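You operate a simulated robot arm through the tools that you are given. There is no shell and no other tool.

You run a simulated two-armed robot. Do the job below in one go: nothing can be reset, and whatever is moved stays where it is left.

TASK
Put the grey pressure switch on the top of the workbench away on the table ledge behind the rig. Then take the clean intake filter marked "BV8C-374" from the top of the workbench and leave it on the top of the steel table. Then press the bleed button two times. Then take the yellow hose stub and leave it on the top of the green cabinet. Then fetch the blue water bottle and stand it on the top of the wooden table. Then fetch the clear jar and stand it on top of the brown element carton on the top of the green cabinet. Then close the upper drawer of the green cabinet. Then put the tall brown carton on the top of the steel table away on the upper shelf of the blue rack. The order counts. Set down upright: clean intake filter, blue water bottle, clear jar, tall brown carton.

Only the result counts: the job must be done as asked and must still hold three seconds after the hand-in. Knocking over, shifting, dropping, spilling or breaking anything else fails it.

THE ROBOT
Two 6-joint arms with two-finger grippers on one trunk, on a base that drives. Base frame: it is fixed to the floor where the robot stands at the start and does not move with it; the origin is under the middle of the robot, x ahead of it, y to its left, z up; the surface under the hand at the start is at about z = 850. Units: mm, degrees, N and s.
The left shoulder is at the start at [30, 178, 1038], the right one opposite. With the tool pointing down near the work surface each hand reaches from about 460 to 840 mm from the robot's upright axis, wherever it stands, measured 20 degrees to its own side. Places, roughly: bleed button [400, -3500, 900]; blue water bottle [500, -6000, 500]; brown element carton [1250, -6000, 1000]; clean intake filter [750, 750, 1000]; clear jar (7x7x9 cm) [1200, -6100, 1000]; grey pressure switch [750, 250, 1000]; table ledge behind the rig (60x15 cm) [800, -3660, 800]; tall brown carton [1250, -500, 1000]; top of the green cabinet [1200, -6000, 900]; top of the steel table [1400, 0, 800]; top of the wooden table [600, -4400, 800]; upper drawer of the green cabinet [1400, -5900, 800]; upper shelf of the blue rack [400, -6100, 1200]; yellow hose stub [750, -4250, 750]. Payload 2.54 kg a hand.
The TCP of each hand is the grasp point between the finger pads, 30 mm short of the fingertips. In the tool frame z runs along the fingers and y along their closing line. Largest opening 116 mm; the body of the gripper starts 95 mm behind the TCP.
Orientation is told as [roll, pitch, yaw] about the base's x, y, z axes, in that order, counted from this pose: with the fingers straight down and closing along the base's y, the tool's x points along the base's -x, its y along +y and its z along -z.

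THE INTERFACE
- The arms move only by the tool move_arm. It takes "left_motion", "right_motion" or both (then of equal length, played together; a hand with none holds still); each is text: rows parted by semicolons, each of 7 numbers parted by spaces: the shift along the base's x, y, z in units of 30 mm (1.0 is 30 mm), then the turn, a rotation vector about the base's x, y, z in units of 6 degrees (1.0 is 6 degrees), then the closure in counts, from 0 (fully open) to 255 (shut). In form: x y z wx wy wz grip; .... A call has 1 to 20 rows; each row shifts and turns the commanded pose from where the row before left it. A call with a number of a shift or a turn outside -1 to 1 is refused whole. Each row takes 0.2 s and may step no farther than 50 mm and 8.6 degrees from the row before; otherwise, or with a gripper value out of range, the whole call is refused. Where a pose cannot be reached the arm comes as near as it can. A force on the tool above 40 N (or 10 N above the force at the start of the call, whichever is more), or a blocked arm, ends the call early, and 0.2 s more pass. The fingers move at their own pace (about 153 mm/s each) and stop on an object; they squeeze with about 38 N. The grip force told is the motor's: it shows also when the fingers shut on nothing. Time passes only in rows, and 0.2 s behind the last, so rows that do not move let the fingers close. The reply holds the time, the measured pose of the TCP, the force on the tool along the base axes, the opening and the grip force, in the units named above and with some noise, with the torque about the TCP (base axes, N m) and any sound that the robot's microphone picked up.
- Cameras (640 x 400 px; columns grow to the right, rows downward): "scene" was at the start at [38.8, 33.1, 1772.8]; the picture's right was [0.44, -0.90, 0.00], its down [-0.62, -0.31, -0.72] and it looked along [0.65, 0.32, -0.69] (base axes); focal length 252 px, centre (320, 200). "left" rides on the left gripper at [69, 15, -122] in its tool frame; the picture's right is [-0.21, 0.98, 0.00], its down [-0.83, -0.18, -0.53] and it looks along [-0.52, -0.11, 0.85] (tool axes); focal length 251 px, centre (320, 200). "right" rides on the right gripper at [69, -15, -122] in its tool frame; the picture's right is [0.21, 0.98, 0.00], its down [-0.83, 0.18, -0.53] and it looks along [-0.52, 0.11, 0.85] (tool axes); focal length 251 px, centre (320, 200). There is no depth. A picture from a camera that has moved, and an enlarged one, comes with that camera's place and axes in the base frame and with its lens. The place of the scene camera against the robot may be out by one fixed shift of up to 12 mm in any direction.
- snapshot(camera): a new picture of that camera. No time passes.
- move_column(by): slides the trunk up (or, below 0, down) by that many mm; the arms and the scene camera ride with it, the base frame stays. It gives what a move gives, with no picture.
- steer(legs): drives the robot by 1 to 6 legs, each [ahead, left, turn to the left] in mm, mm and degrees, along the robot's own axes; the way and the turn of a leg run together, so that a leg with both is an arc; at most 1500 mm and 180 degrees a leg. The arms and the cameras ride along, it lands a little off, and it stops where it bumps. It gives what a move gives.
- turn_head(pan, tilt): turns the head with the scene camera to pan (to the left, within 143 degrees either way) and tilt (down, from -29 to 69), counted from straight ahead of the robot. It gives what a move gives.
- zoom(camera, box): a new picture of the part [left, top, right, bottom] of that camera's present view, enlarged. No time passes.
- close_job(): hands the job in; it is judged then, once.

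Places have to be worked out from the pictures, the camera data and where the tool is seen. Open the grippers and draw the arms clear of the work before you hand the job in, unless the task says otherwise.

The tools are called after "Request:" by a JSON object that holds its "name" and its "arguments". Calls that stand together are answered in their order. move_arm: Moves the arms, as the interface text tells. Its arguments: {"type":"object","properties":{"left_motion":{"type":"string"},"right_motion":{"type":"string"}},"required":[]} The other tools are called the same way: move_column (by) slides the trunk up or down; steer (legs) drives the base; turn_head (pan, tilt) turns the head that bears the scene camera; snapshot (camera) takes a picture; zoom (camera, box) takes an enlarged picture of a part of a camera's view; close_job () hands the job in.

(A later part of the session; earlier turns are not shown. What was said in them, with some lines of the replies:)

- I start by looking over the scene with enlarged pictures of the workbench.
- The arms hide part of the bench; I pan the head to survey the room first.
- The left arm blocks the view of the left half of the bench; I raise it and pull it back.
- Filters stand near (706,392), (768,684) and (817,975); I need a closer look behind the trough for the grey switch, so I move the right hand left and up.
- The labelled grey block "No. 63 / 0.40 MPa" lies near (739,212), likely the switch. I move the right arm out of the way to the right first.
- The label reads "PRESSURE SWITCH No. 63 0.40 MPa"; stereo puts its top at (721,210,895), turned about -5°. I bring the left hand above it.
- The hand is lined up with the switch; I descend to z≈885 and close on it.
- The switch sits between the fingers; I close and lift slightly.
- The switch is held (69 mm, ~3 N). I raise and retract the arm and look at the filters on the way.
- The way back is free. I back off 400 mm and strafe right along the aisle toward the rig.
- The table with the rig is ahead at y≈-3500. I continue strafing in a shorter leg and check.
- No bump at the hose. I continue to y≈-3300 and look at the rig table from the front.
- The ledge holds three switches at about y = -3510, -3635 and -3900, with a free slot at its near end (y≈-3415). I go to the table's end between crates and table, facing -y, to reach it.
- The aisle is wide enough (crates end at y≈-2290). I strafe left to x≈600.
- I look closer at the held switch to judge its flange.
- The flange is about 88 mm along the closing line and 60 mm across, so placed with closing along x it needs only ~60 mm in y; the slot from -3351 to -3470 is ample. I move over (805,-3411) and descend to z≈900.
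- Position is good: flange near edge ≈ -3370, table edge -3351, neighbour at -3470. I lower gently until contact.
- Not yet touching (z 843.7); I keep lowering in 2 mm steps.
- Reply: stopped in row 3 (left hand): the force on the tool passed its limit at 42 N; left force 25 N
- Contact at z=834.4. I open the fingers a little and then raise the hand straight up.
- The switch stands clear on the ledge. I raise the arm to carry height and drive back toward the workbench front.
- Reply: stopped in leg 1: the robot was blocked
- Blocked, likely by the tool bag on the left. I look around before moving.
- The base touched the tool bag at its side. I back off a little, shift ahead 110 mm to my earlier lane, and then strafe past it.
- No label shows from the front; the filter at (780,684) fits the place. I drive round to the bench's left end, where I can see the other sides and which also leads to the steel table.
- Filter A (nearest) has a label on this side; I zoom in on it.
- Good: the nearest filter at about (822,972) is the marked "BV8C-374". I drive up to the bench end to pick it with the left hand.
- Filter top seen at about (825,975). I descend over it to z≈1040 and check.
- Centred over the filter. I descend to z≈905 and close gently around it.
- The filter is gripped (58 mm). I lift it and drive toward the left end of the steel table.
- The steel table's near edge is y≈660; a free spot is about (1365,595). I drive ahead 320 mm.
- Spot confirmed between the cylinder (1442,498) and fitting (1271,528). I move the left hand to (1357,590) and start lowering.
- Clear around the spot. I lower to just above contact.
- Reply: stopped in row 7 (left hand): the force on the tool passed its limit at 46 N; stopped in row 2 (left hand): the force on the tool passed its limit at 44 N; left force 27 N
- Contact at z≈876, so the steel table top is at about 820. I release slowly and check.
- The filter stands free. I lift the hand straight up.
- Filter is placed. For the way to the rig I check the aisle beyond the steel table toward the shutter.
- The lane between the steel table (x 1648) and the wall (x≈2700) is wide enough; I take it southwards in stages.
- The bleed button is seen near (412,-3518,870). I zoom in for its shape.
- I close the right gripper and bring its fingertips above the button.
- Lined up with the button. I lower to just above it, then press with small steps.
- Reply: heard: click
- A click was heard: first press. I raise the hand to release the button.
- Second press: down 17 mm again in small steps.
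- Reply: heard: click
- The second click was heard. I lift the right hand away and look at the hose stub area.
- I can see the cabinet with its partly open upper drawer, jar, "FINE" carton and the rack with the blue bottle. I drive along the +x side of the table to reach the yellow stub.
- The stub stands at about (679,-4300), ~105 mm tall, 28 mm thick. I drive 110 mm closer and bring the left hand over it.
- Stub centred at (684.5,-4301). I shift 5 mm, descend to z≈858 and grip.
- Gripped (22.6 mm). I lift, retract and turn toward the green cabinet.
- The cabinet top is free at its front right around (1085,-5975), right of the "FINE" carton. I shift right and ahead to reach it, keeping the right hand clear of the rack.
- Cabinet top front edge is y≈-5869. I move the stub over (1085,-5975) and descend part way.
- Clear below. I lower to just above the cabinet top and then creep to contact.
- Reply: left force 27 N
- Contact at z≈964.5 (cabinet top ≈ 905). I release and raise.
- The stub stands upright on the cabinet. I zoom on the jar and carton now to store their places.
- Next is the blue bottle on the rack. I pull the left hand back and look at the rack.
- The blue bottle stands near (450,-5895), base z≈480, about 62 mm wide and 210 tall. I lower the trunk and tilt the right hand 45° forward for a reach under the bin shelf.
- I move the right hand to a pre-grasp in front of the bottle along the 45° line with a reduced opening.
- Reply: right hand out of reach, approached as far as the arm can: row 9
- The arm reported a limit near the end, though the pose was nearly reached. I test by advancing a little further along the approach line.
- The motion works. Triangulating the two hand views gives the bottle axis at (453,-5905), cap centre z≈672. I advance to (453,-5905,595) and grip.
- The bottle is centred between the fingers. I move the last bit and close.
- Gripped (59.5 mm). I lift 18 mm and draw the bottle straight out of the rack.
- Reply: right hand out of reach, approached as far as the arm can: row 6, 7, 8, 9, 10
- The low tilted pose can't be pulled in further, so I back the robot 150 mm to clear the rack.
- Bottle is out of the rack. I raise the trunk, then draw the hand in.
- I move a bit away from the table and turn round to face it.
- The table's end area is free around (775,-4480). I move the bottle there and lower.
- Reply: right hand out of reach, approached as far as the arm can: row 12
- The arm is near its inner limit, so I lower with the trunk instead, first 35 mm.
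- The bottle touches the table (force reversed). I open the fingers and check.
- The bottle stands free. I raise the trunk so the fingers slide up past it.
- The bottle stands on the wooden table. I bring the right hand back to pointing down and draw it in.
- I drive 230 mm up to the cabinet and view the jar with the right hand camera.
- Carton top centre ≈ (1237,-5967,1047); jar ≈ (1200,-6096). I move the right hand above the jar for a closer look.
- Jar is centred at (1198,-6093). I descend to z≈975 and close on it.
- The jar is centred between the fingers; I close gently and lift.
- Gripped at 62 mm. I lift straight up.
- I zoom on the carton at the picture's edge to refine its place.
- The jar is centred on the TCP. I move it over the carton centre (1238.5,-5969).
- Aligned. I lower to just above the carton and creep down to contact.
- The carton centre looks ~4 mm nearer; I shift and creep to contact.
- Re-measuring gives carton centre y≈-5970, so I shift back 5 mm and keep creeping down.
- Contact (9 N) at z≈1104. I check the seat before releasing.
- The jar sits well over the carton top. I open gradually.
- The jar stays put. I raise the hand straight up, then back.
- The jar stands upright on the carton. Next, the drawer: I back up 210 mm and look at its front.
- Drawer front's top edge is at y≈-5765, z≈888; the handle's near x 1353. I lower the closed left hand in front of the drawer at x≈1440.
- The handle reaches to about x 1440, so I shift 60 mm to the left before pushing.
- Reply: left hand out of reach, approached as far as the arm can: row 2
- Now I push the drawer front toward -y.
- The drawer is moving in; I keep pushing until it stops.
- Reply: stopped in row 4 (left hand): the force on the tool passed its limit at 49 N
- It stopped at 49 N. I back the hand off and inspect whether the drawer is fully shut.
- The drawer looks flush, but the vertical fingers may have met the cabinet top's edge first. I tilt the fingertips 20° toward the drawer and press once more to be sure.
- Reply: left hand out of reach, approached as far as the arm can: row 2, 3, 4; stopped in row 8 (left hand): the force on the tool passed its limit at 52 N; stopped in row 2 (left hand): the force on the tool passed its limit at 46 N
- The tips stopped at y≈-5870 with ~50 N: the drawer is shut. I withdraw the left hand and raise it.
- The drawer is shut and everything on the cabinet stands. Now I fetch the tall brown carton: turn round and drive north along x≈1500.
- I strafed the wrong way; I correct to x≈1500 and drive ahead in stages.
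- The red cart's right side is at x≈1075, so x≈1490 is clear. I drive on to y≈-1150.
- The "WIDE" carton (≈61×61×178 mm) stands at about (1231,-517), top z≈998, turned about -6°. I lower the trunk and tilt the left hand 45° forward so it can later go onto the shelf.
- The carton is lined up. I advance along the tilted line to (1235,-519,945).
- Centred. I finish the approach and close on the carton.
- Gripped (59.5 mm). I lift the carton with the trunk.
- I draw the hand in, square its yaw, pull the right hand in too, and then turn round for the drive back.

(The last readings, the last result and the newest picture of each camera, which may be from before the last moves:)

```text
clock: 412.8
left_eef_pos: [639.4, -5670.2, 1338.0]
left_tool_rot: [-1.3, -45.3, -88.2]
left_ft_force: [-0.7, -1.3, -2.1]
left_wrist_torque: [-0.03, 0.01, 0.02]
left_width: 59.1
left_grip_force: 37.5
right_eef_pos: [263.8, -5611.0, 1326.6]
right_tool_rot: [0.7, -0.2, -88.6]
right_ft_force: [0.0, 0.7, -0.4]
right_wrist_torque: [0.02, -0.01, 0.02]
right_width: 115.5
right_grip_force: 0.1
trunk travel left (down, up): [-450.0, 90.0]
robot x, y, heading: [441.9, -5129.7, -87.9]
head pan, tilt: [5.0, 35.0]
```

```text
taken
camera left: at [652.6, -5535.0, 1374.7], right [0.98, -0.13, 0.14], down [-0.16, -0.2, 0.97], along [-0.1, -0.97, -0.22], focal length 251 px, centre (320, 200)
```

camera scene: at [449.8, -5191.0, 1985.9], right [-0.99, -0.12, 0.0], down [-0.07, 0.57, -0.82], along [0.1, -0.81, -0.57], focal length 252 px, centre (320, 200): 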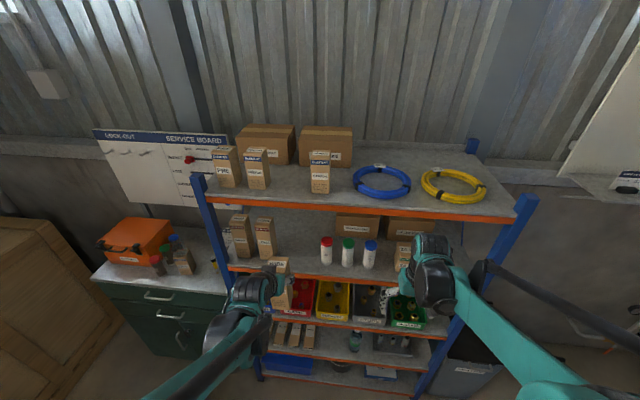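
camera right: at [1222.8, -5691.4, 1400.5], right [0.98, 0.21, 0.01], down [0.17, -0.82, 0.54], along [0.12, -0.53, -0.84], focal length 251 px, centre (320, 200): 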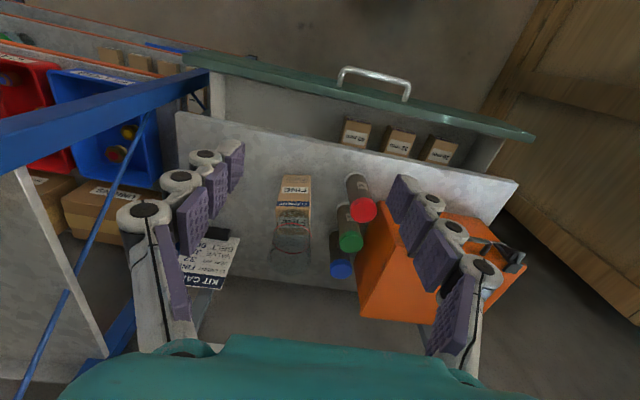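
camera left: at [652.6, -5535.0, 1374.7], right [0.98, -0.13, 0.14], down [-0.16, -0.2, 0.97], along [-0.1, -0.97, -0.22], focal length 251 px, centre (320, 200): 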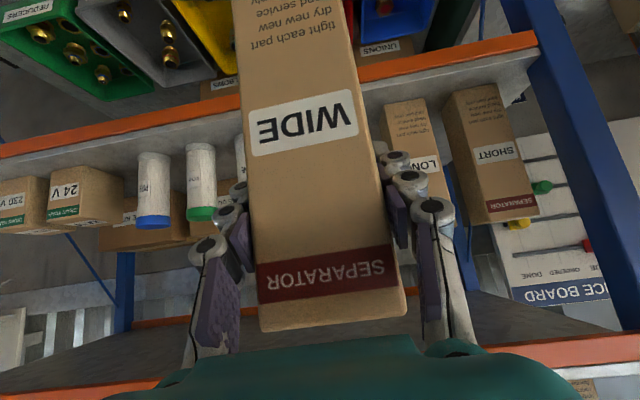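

Request:
{"name": "zoom", "arguments": {"camera": "scene", "box": [210, 195, 430, 300]}}

Request:
{"name": "turn_head", "arguments": {"pan": -5, "tilt": 40}}

Request:
{"name": "snapshot", "arguments": {"camera": "right"}}

```text
2.91 times, centred on (320, 248) of scene
camera zoom: at [449.8, -5191.0, 1985.9], right [-0.99, -0.12, 0.0], down [-0.07, 0.57, -0.82], along [0.1, -0.81, -0.57], focal length 734 px, centre (320, 62)
```

zoom: 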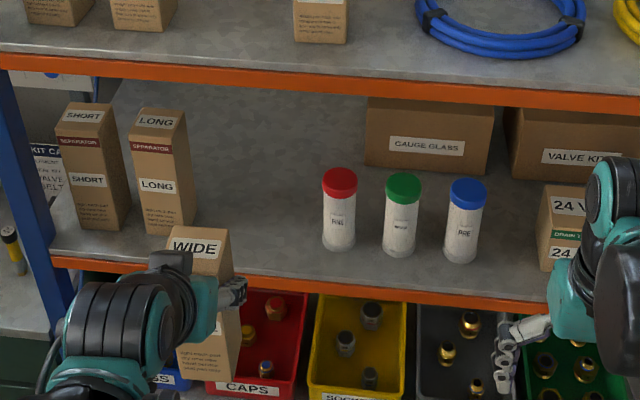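

```text
clock: 413.5
left_eef_pos: [639.4, -5670.5, 1337.5]
left_tool_rot: [-1.2, -45.2, -88.1]
left_ft_force: [-0.2, -0.3, -3.5]
left_wrist_torque: [0.0, 0.02, 0.0]
left_width: 59.1
left_grip_force: 37.5
right_eef_pos: [263.8, -5610.2, 1326.9]
right_tool_rot: [0.7, -0.4, -88.5]
right_ft_force: [-0.7, -0.6, -1.1]
right_wrist_torque: [-0.02, -0.02, 0.01]
right_width: 115.9
right_grip_force: 0.1
trunk travel left (down, up): [-450.0, 90.0]
robot x, y, heading: [445.1, -5128.5, -88.3]
head pan, tilt: [-5.0, 40.0]
```

```text
taken
camera right: at [245.4, -5540.5, 1446.5], right [0.97, 0.24, 0.01], down [0.2, -0.82, 0.54], along [0.14, -0.52, -0.84], focal length 251 px, centre (320, 200)
```

right: 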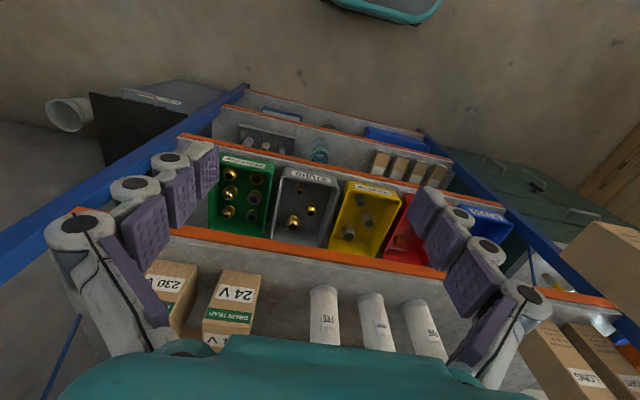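

Request:
{"name": "zoom", "arguments": {"camera": "right", "box": [180, 180, 460, 360]}}

Request:
{"name": "zoom", "arguments": {"camera": "left", "box": [0, 0, 640, 300]}}

Request:
{"name": "snapshot", "arguments": {"camera": "scene"}}

```text
2.22 times, centred on (320, 270) of right
camera zoom: at [245.4, -5540.5, 1446.5], right [0.97, 0.24, 0.01], down [0.2, -0.82, 0.54], along [0.14, -0.52, -0.84], focal length 559 px, centre (320, 44)
```

zoom: 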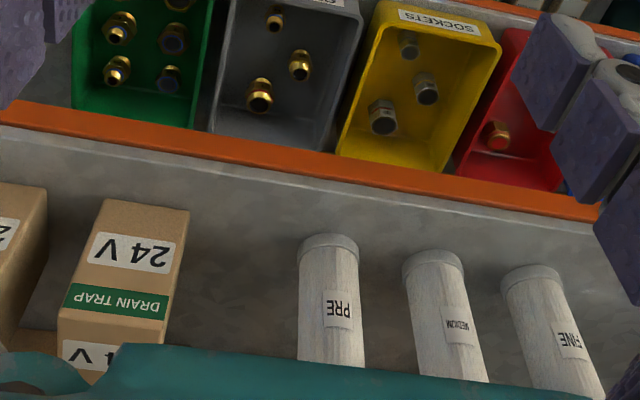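

```text
1.00 times, centred on (320, 150) of left (not enlarged: the box is as wide or as high as the picture)
camera zoom: at [652.8, -5535.0, 1374.7], right [0.98, -0.13, 0.14], down [-0.16, -0.2, 0.97], along [-0.1, -0.97, -0.22], focal length 251 px, centre (320, 250)
```

zoom: 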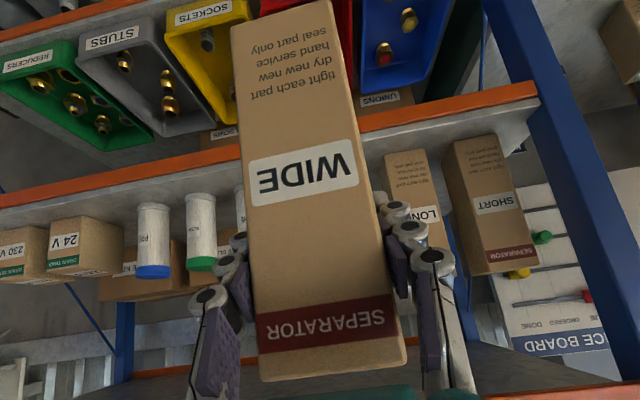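

```text
taken
camera scene: at [435.0, -5188.5, 1978.4], right [-1.0, 0.06, 0.0], down [0.04, 0.64, -0.77], along [-0.04, -0.76, -0.64], focal length 252 px, centre (320, 200)
```

scene: 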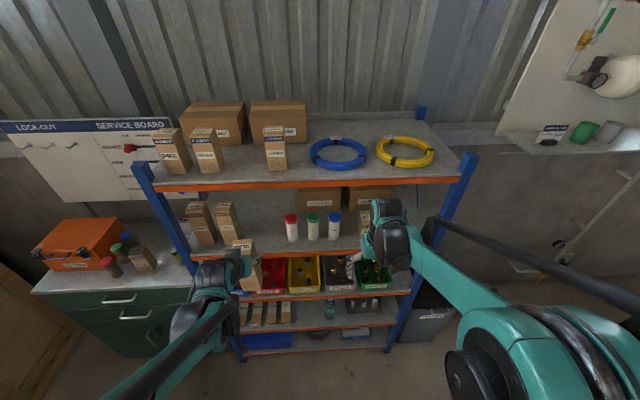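

The free gap on the shelf is x 545–741, front edge y≈-5835, surface z≈1160. I move the carton in over (643,-5893), well above the surface.

Request:
{"name": "move_arm", "arguments": {"left_motion": "0.05 -0.9 0 0 0 -0.1 255;0.05 -0.9 0 0 0 -0.1 255;0 -0.9 0 0 0 -0.1 255;0 -0.9 0 0 0 0 255"}}

Request:
{"name": "snapshot", "arguments": {"camera": "left"}}

Request:
{"name": "zoom", "arguments": {"camera": "scene", "box": [150, 150, 410, 320]}}

```text
clock: 414.5
left_eef_pos: [641.9, -5779.0, 1337.9]
left_tool_rot: [-1.2, -45.3, -89.9]
left_ft_force: [0.4, -0.9, -3.6]
left_wrist_torque: [0.02, 0.0, 0.0]
left_width: 59.1
left_grip_force: 37.8
right_eef_pos: [262.8, -5611.7, 1325.6]
right_tool_rot: [0.7, -0.2, -88.5]
right_ft_force: [-0.7, 0.2, -0.1]
right_wrist_torque: [0.06, -0.02, 0.01]
right_width: 115.8
right_grip_force: 0.0
trunk travel left (down, up): [-450.0, 90.0]
robot x, y, heading: [443.1, -5130.7, -87.8]
head pan, tilt: [-5.0, 40.0]
```

```text
taken
camera left: at [659.0, -5645.1, 1374.1], right [0.98, -0.17, 0.14], down [-0.17, -0.2, 0.97], along [-0.13, -0.97, -0.22], focal length 251 px, centre (320, 200)
```

left: 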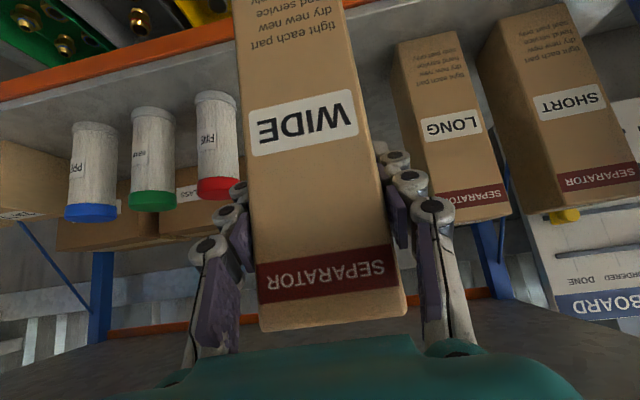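

```text
2.35 times, centred on (280, 235) of scene
camera zoom: at [434.7, -5191.4, 1978.3], right [-1.0, 0.06, 0.0], down [0.04, 0.64, -0.76], along [-0.04, -0.76, -0.64], focal length 594 px, centre (414, 118)
```

zoom: 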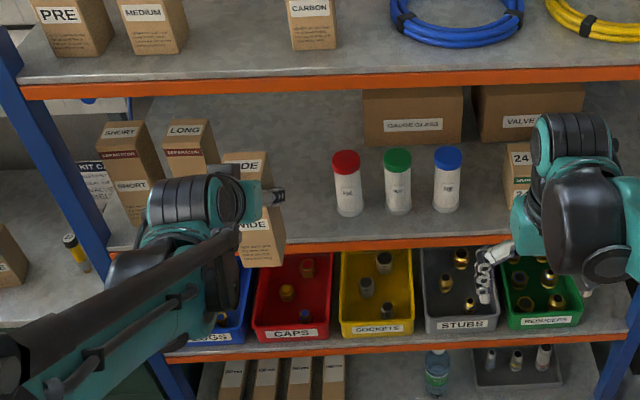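

Gap confirmed: 540–735. I advance the remaining 114 mm.

Request:
{"name": "move_arm", "arguments": {"left_motion": "-0.02 -0.9 0 0 0 0 255;-0.02 -0.9 0 0 0 0 255;0 -0.9 0 0 0 0 255;0 -0.9 0 0 0 0 255;0 -0.2 0 0 0 0 255"}}

Request:
{"name": "snapshot", "arguments": {"camera": "left"}}

Request:
{"name": "zoom", "arguments": {"camera": "scene", "box": [150, 150, 410, 320]}}

```text
clock: 415.7
left_eef_pos: [640.9, -5893.4, 1339.0]
left_tool_rot: [-1.2, -45.3, -89.9]
left_ft_force: [-0.1, 0.8, -3.1]
left_wrist_torque: [-0.03, 0.0, -0.01]
left_width: 59.3
left_grip_force: 37.4
right_eef_pos: [262.8, -5611.0, 1325.7]
right_tool_rot: [0.7, -0.3, -88.5]
right_ft_force: [0.1, -0.5, -0.6]
right_wrist_torque: [-0.01, 0.0, 0.0]
right_width: 116.0
right_grip_force: 0.0
trunk travel left (down, up): [-450.0, 90.0]
robot x, y, heading: [447.4, -5129.3, -88.2]
head pan, tilt: [-5.0, 40.0]
```

```text
taken
camera left: at [659.2, -5758.2, 1375.9], right [0.98, -0.16, 0.14], down [-0.17, -0.2, 0.97], along [-0.13, -0.97, -0.22], focal length 251 px, centre (320, 200)
```

left: 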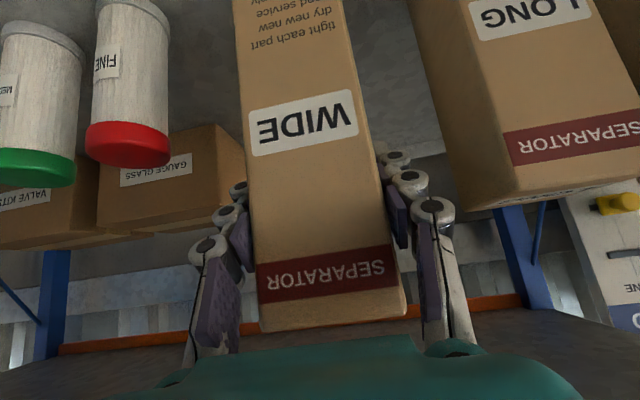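

```text
2.35 times, centred on (280, 235) of scene
camera zoom: at [434.7, -5188.1, 1978.4], right [-1.0, 0.06, 0.0], down [0.04, 0.64, -0.77], along [-0.04, -0.76, -0.64], focal length 594 px, centre (414, 118)
```

zoom: 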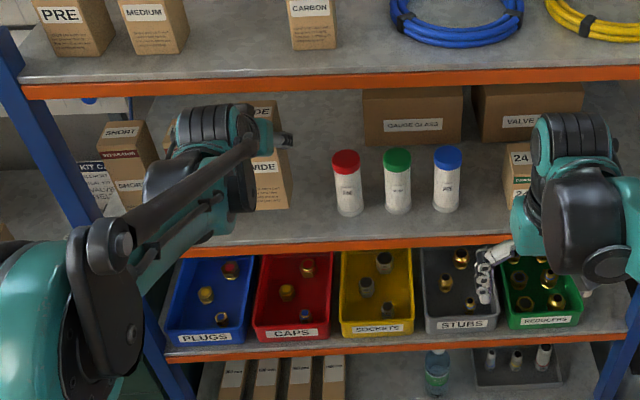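

Well placed above the gap. I lower with the trunk.

Request:
{"name": "move_column", "arguments": {"by": -40}}

Request:
{"name": "move_column", "arguments": {"by": -8}}

Request:
{"name": "snapshot", "arguments": {"camera": "left"}}

```text
clock: 416.5
left_eef_pos: [642.6, -5891.1, 1297.4]
left_tool_rot: [-1.2, -45.4, -89.9]
left_ft_force: [-0.2, 0.4, -2.7]
left_wrist_torque: [0.04, -0.01, -0.03]
left_width: 59.3
left_grip_force: 38.0
right_eef_pos: [262.9, -5611.2, 1287.2]
right_tool_rot: [0.6, -0.4, -88.5]
right_ft_force: [-0.7, -0.1, -0.4]
right_wrist_torque: [-0.04, 0.02, -0.02]
right_width: 115.9
right_grip_force: 0.0
trunk travel left (down, up): [-410.0, 130.0]
robot x, y, heading: [442.6, -5130.2, -88.2]
head pan, tilt: [-5.0, 40.0]
```

```text
clock: 417.1
left_eef_pos: [641.6, -5890.9, 1294.3]
left_tool_rot: [-1.2, -45.7, -89.9]
left_ft_force: [-1.2, -7.1, 33.7]
left_wrist_torque: [-0.8, -0.3, -0.2]
left_width: 59.7
left_grip_force: 38.1
right_eef_pos: [263.3, -5608.5, 1280.1]
right_tool_rot: [0.8, -0.4, -88.5]
right_ft_force: [0.2, 0.5, -1.0]
right_wrist_torque: [-0.01, 0.06, -0.01]
right_width: 116.1
right_grip_force: 0.1
trunk travel left (down, up): [-402.0, 138.0]
robot x, y, heading: [445.1, -5129.9, -88.1]
head pan, tilt: [-5.0, 40.0]
```

```text
taken
camera left: at [657.9, -5756.3, 1330.4], right [0.98, -0.16, 0.14], down [-0.17, -0.19, 0.97], along [-0.13, -0.97, -0.22], focal length 251 px, centre (320, 200)
```

left: 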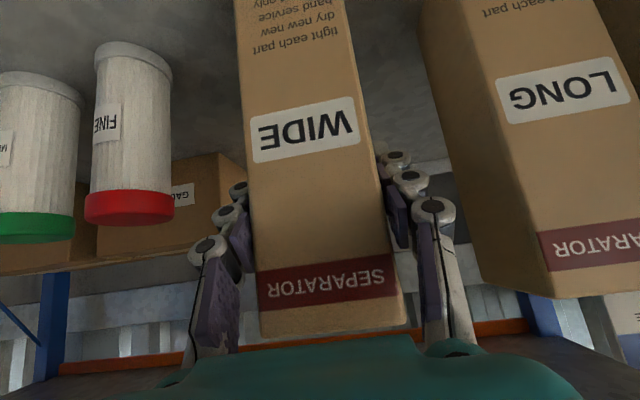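

Contact (34 N). I relieve the load by raising the trunk 4 mm, then open the fingers.

Request:
{"name": "move_column", "arguments": {"by": 4}}

Request:
{"name": "move_arm", "arguments": {"left_motion": "0 0 0 0 0 0 140;0 0 0 0 0 0 115;0 0 0 0 0 0 100;0 0 0 0 0 0 95;0 0 0 0 0 0 95"}}

Request:
{"name": "snapshot", "arguments": {"camera": "left"}}

Request:
{"name": "zoom", "arguments": {"camera": "scene", "box": [150, 150, 410, 320]}}

```text
clock: 417.6
left_eef_pos: [640.2, -5890.6, 1295.3]
left_tool_rot: [-1.4, -45.2, -89.9]
left_ft_force: [-2.5, -1.2, 6.6]
left_wrist_torque: [-0.48, 0.06, -0.13]
left_width: 59.2
left_grip_force: 38.2
right_eef_pos: [262.2, -5610.5, 1282.6]
right_tool_rot: [0.8, -0.4, -88.4]
right_ft_force: [-0.7, 0.5, -0.5]
right_wrist_torque: [-0.02, 0.0, -0.02]
right_width: 115.9
right_grip_force: 0.0
trunk travel left (down, up): [-406.0, 134.0]
robot x, y, heading: [445.0, -5129.6, -87.9]
head pan, tilt: [-5.0, 40.0]
```

```text
clock: 418.8
left_eef_pos: [642.7, -5892.9, 1295.0]
left_tool_rot: [-1.3, -45.3, -89.9]
left_ft_force: [-0.7, 0.4, 0.4]
left_wrist_torque: [0.0, 0.0, 0.02]
left_width: 72.7
left_grip_force: 0.1
right_eef_pos: [262.2, -5611.1, 1282.9]
right_tool_rot: [0.7, -0.3, -88.5]
right_ft_force: [0.3, -0.1, 0.2]
right_wrist_torque: [-0.01, -0.02, 0.0]
right_width: 115.9
right_grip_force: 0.0
trunk travel left (down, up): [-406.0, 134.0]
robot x, y, heading: [446.7, -5127.6, -88.1]
head pan, tilt: [-5.0, 40.0]
```

```text
taken
camera left: at [659.0, -5757.9, 1331.9], right [0.98, -0.16, 0.14], down [-0.17, -0.2, 0.97], along [-0.13, -0.97, -0.22], focal length 251 px, centre (320, 200)
```

left: 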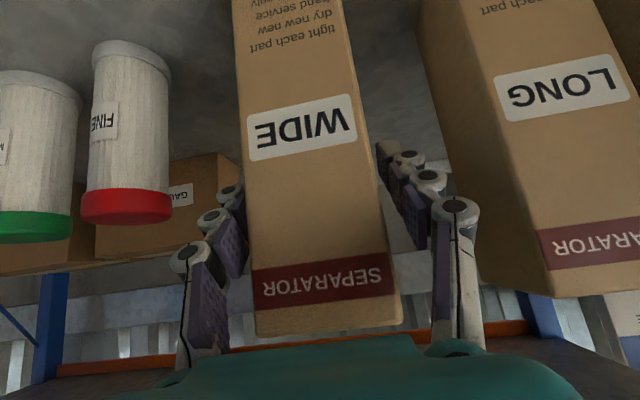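

```text
2.35 times, centred on (280, 235) of scene
camera zoom: at [434.5, -5188.1, 1934.4], right [-1.0, 0.06, 0.0], down [0.04, 0.64, -0.77], along [-0.04, -0.76, -0.64], focal length 594 px, centre (414, 118)
```

zoom: 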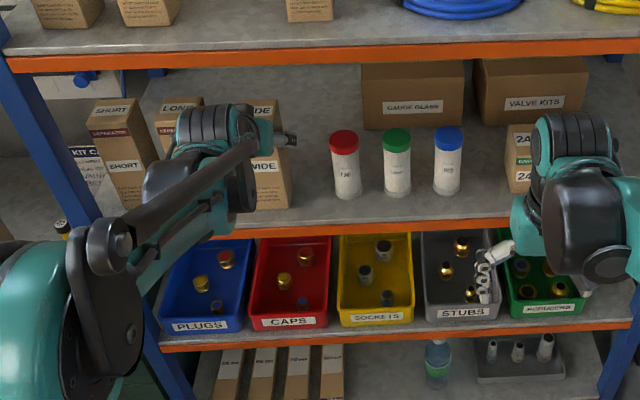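

The carton stands free and upright. I withdraw the hand back along its axis.

Request:
{"name": "move_arm", "arguments": {"left_motion": "0 0.2 0.2 0 0 0 90;0 0.4 0.4 0 0 0 90;0 0.5 0.5 0 0 0 90;0 0.6 0.6 0 0 0 90;0 0.7 0.6 0 0 0 90;0 0.9 0.4 0 0 0 90;0 0.9 0.2 0 0 0 90;0 0.9 0 0 0 0 90"}}

Request:
{"name": "snapshot", "arguments": {"camera": "left"}}

Request:
{"name": "zoom", "arguments": {"camera": "scene", "box": [150, 150, 410, 320]}}

```text
clock: 420.6
left_eef_pos: [642.4, -5736.4, 1381.5]
left_tool_rot: [-1.3, -45.4, -89.9]
left_ft_force: [-0.8, 0.2, -0.4]
left_wrist_torque: [0.01, 0.05, 0.01]
left_width: 75.0
left_grip_force: 0.1
right_eef_pos: [263.3, -5609.5, 1282.5]
right_tool_rot: [0.7, -0.3, -88.5]
right_ft_force: [0.0, 1.0, -0.5]
right_wrist_torque: [0.04, 0.02, -0.01]
right_width: 116.1
right_grip_force: 0.1
trunk travel left (down, up): [-406.0, 134.0]
robot x, y, heading: [444.2, -5129.7, -88.1]
head pan, tilt: [-5.0, 40.0]
```

```text
taken
camera left: at [658.9, -5602.8, 1419.2], right [0.98, -0.17, 0.14], down [-0.17, -0.2, 0.97], along [-0.13, -0.97, -0.22], focal length 251 px, centre (320, 200)
```

left: 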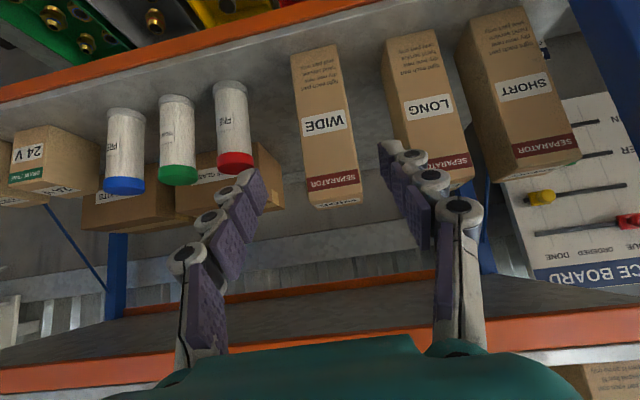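

```text
2.35 times, centred on (280, 235) of scene
camera zoom: at [434.6, -5186.0, 1934.5], right [-1.0, 0.06, 0.0], down [0.04, 0.64, -0.77], along [-0.04, -0.77, -0.64], focal length 594 px, centre (414, 118)
```

zoom: 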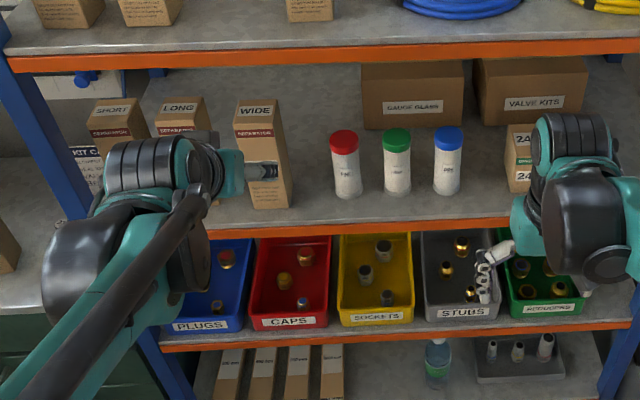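

The carton stands on the shelf. I back off a little and open both grippers clear of everything, then check the other placed items.

Request:
{"name": "steer", "arguments": {"legs": [[-110, 0, 0]]}}

Request:
{"name": "move_arm", "arguments": {"left_motion": "0 0.5 0 0.94 0 0 0;0 0.5 0 0.94 0 0 0;0 0.5 0 0.94 0 0 0;0 0.3 0 0.94 0 0 0;0 0.2 0 0.94 0 0 0;0 0 0 0.94 0 0 0;0 0 0 0.94 0 0 0;0 0 0 0.94 0 0 0"}}

Request:
{"name": "turn_head", "arguments": {"pan": 35, "tilt": 35}}

Request:
{"name": "snapshot", "arguments": {"camera": "scene"}}

Request:
{"name": "turn_head", "arguments": {"pan": 140, "tilt": 45}}

Request:
{"name": "snapshot", "arguments": {"camera": "scene"}}

```text
clock: 421.8
left_eef_pos: [637.7, -5628.4, 1380.4]
left_tool_rot: [-1.2, -45.3, -89.9]
left_ft_force: [-0.6, -0.4, -0.3]
left_wrist_torque: [0.03, 0.0, -0.01]
left_width: 75.0
left_grip_force: 0.2
right_eef_pos: [259.6, -5500.1, 1281.5]
right_tool_rot: [0.8, -0.4, -88.6]
right_ft_force: [0.1, 0.8, -0.3]
right_wrist_torque: [-0.02, 0.04, -0.03]
right_width: 115.9
right_grip_force: 0.1
trunk travel left (down, up): [-406.0, 134.0]
robot x, y, heading: [440.3, -5017.5, -88.2]
head pan, tilt: [-5.0, 40.0]
```

```text
clock: 423.6
left_eef_pos: [638.8, -5569.7, 1380.6]
left_tool_rot: [-1.3, -0.1, -90.0]
left_ft_force: [0.2, -0.1, -0.6]
left_wrist_torque: [0.0, -0.01, 0.0]
left_width: 116.0
left_grip_force: 0.1
right_eef_pos: [260.0, -5499.6, 1282.7]
right_tool_rot: [0.6, -0.3, -88.7]
right_ft_force: [1.0, 0.5, -0.5]
right_wrist_torque: [-0.02, 0.02, -0.01]
right_width: 115.8
right_grip_force: 0.1
trunk travel left (down, up): [-406.0, 134.0]
robot x, y, heading: [442.0, -5016.8, -88.4]
head pan, tilt: [-5.0, 40.0]
```

```text
clock: 424.7
left_eef_pos: [638.3, -5569.1, 1381.7]
left_tool_rot: [-1.3, -0.3, -90.0]
left_ft_force: [-0.4, -0.6, 0.3]
left_wrist_torque: [0.01, 0.0, 0.01]
left_width: 115.9
left_grip_force: 0.0
right_eef_pos: [259.7, -5500.1, 1282.7]
right_tool_rot: [0.7, -0.4, -88.6]
right_ft_force: [-0.2, 0.5, -0.6]
right_wrist_torque: [-0.01, 0.0, 0.0]
right_width: 116.2
right_grip_force: 0.0
trunk travel left (down, up): [-406.0, 134.0]
robot x, y, heading: [444.4, -5017.8, -88.4]
head pan, tilt: [35.0, 35.0]
```

```text
taken
camera scene: at [488.7, -5063.5, 1942.0], right [-0.8, -0.6, 0.0], down [-0.34, 0.46, -0.82], along [0.49, -0.66, -0.57], focal length 252 px, centre (320, 200)
```

scene: 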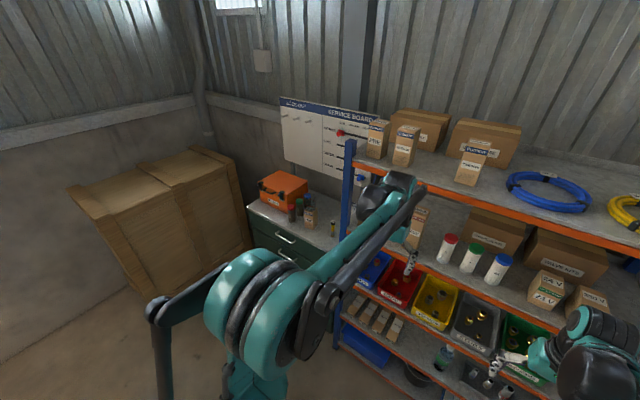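

```text
clock: 426.5
left_eef_pos: [638.4, -5568.8, 1381.1]
left_tool_rot: [-1.2, -0.1, -90.0]
left_ft_force: [-0.2, 0.5, 0.2]
left_wrist_torque: [0.01, 0.02, -0.01]
left_width: 116.2
left_grip_force: 0.0
right_eef_pos: [258.0, -5499.7, 1282.5]
right_tool_rot: [0.8, -0.2, -88.6]
right_ft_force: [-0.6, -0.2, -0.2]
right_wrist_torque: [0.01, 0.0, 0.0]
right_width: 115.8
right_grip_force: 0.0
trunk travel left (down, up): [-406.0, 134.0]
robot x, y, heading: [443.3, -5022.8, -88.3]
head pan, tilt: [140.0, 45.0]
```

```text
taken
camera scene: at [486.5, -4928.7, 1927.2], right [0.78, -0.62, 0.0], down [-0.44, -0.55, -0.71], along [0.44, 0.55, -0.71], focal length 252 px, centre (320, 200)
```

scene: 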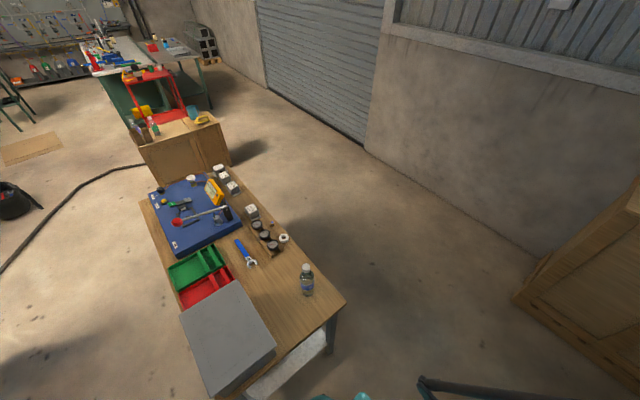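

Request:
{"name": "zoom", "arguments": {"camera": "scene", "box": [130, 150, 350, 310]}}

Request:
{"name": "turn_head", "arguments": {"pan": 40, "tilt": 35}}

Request:
{"name": "zoom", "arguments": {"camera": "scene", "box": [240, 150, 400, 270]}}

```text
2.50 times, centred on (240, 230) of scene
camera zoom: at [486.5, -4928.7, 1927.2], right [0.78, -0.62, 0.0], down [-0.44, -0.55, -0.71], along [0.44, 0.55, -0.71], focal length 631 px, centre (520, 125)
```

zoom: 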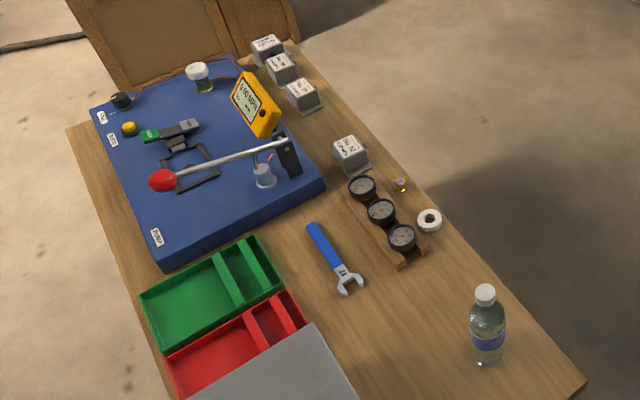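

```text
clock: 428.3
left_eef_pos: [637.4, -5568.6, 1381.1]
left_tool_rot: [-1.3, -0.2, -90.0]
left_ft_force: [0.0, -0.2, -0.3]
left_wrist_torque: [0.0, -0.01, -0.02]
left_width: 116.0
left_grip_force: 0.0
right_eef_pos: [259.1, -5499.6, 1282.2]
right_tool_rot: [0.7, -0.4, -88.6]
right_ft_force: [0.1, -0.2, -0.4]
right_wrist_torque: [0.01, -0.02, 0.01]
right_width: 116.1
right_grip_force: 0.0
trunk travel left (down, up): [-406.0, 134.0]
robot x, y, heading: [443.6, -5018.9, -88.5]
head pan, tilt: [40.0, 35.0]
```

```text
3.33 times, centred on (320, 210) of scene
camera zoom: at [494.7, -5058.2, 1942.0], right [-0.75, -0.67, 0.0], down [-0.38, 0.43, -0.82], along [0.55, -0.61, -0.57], focal length 841 px, centre (320, 167)
```

zoom: 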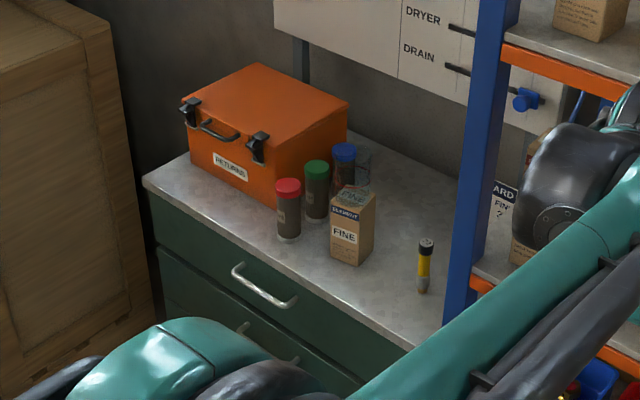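

All placements hold: four switches on the ledge, bottle upright on the table, stub and jar in place, drawer shut, and the carton on the shelf with both arms clear. I hand the job in.

Request:
{"name": "close_job", "arguments": {}}

```text
The job is handed in.
```

I carried out all eight steps in the order asked and handed the job in. The handover reply gave no verdict, so I don't know how it was judged.

| Step | Result |
|---|---|
| Grey pressure switch (No. 63) | On the table ledge behind the rig, in the free slot at the near end next to No. 96 |
| Clean intake filter "BV8C-374" | Upright on the steel table; I read the label to tell it from the other two filters |
| Bleed button | Pressed twice, with a click heard each time |
| Yellow hose stub | Standing on the green cabinet, to the right of the "FINE" carton |
| Blue water bottle | Upright on the wooden table |
| Clear jar | Upright on top of the brown element carton |
| Upper drawer | Pushed in until it stopped and sits flush with the drawer below |
| Tall brown carton ("WIDE") | Upright on the blue rack's shelf at about z = 1170, between the "LONG" carton and the red-capped vial |

- **Bump:** Driving back from the rig, the base bumped the tool bag on the floor and stopped. I backed off and went round it, but I did not check whether the bag had shifted.
- **Shelf choice:** The rack has a higher shelf at about z = 1500. I used the one at about z = 1170 because it matches the 1200 you gave for the upper shelf.
- **Jar fit:** The jar is about as wide as the carton under it, so it has only a few millimetres of overhang either way, but it stood steady when I left it.

My final look covered the table ledge, bottle, stub, jar and drawer, all in place, with both arms drawn back and the grippers open. I last saw the filter and the tall carton right after setting each one down.
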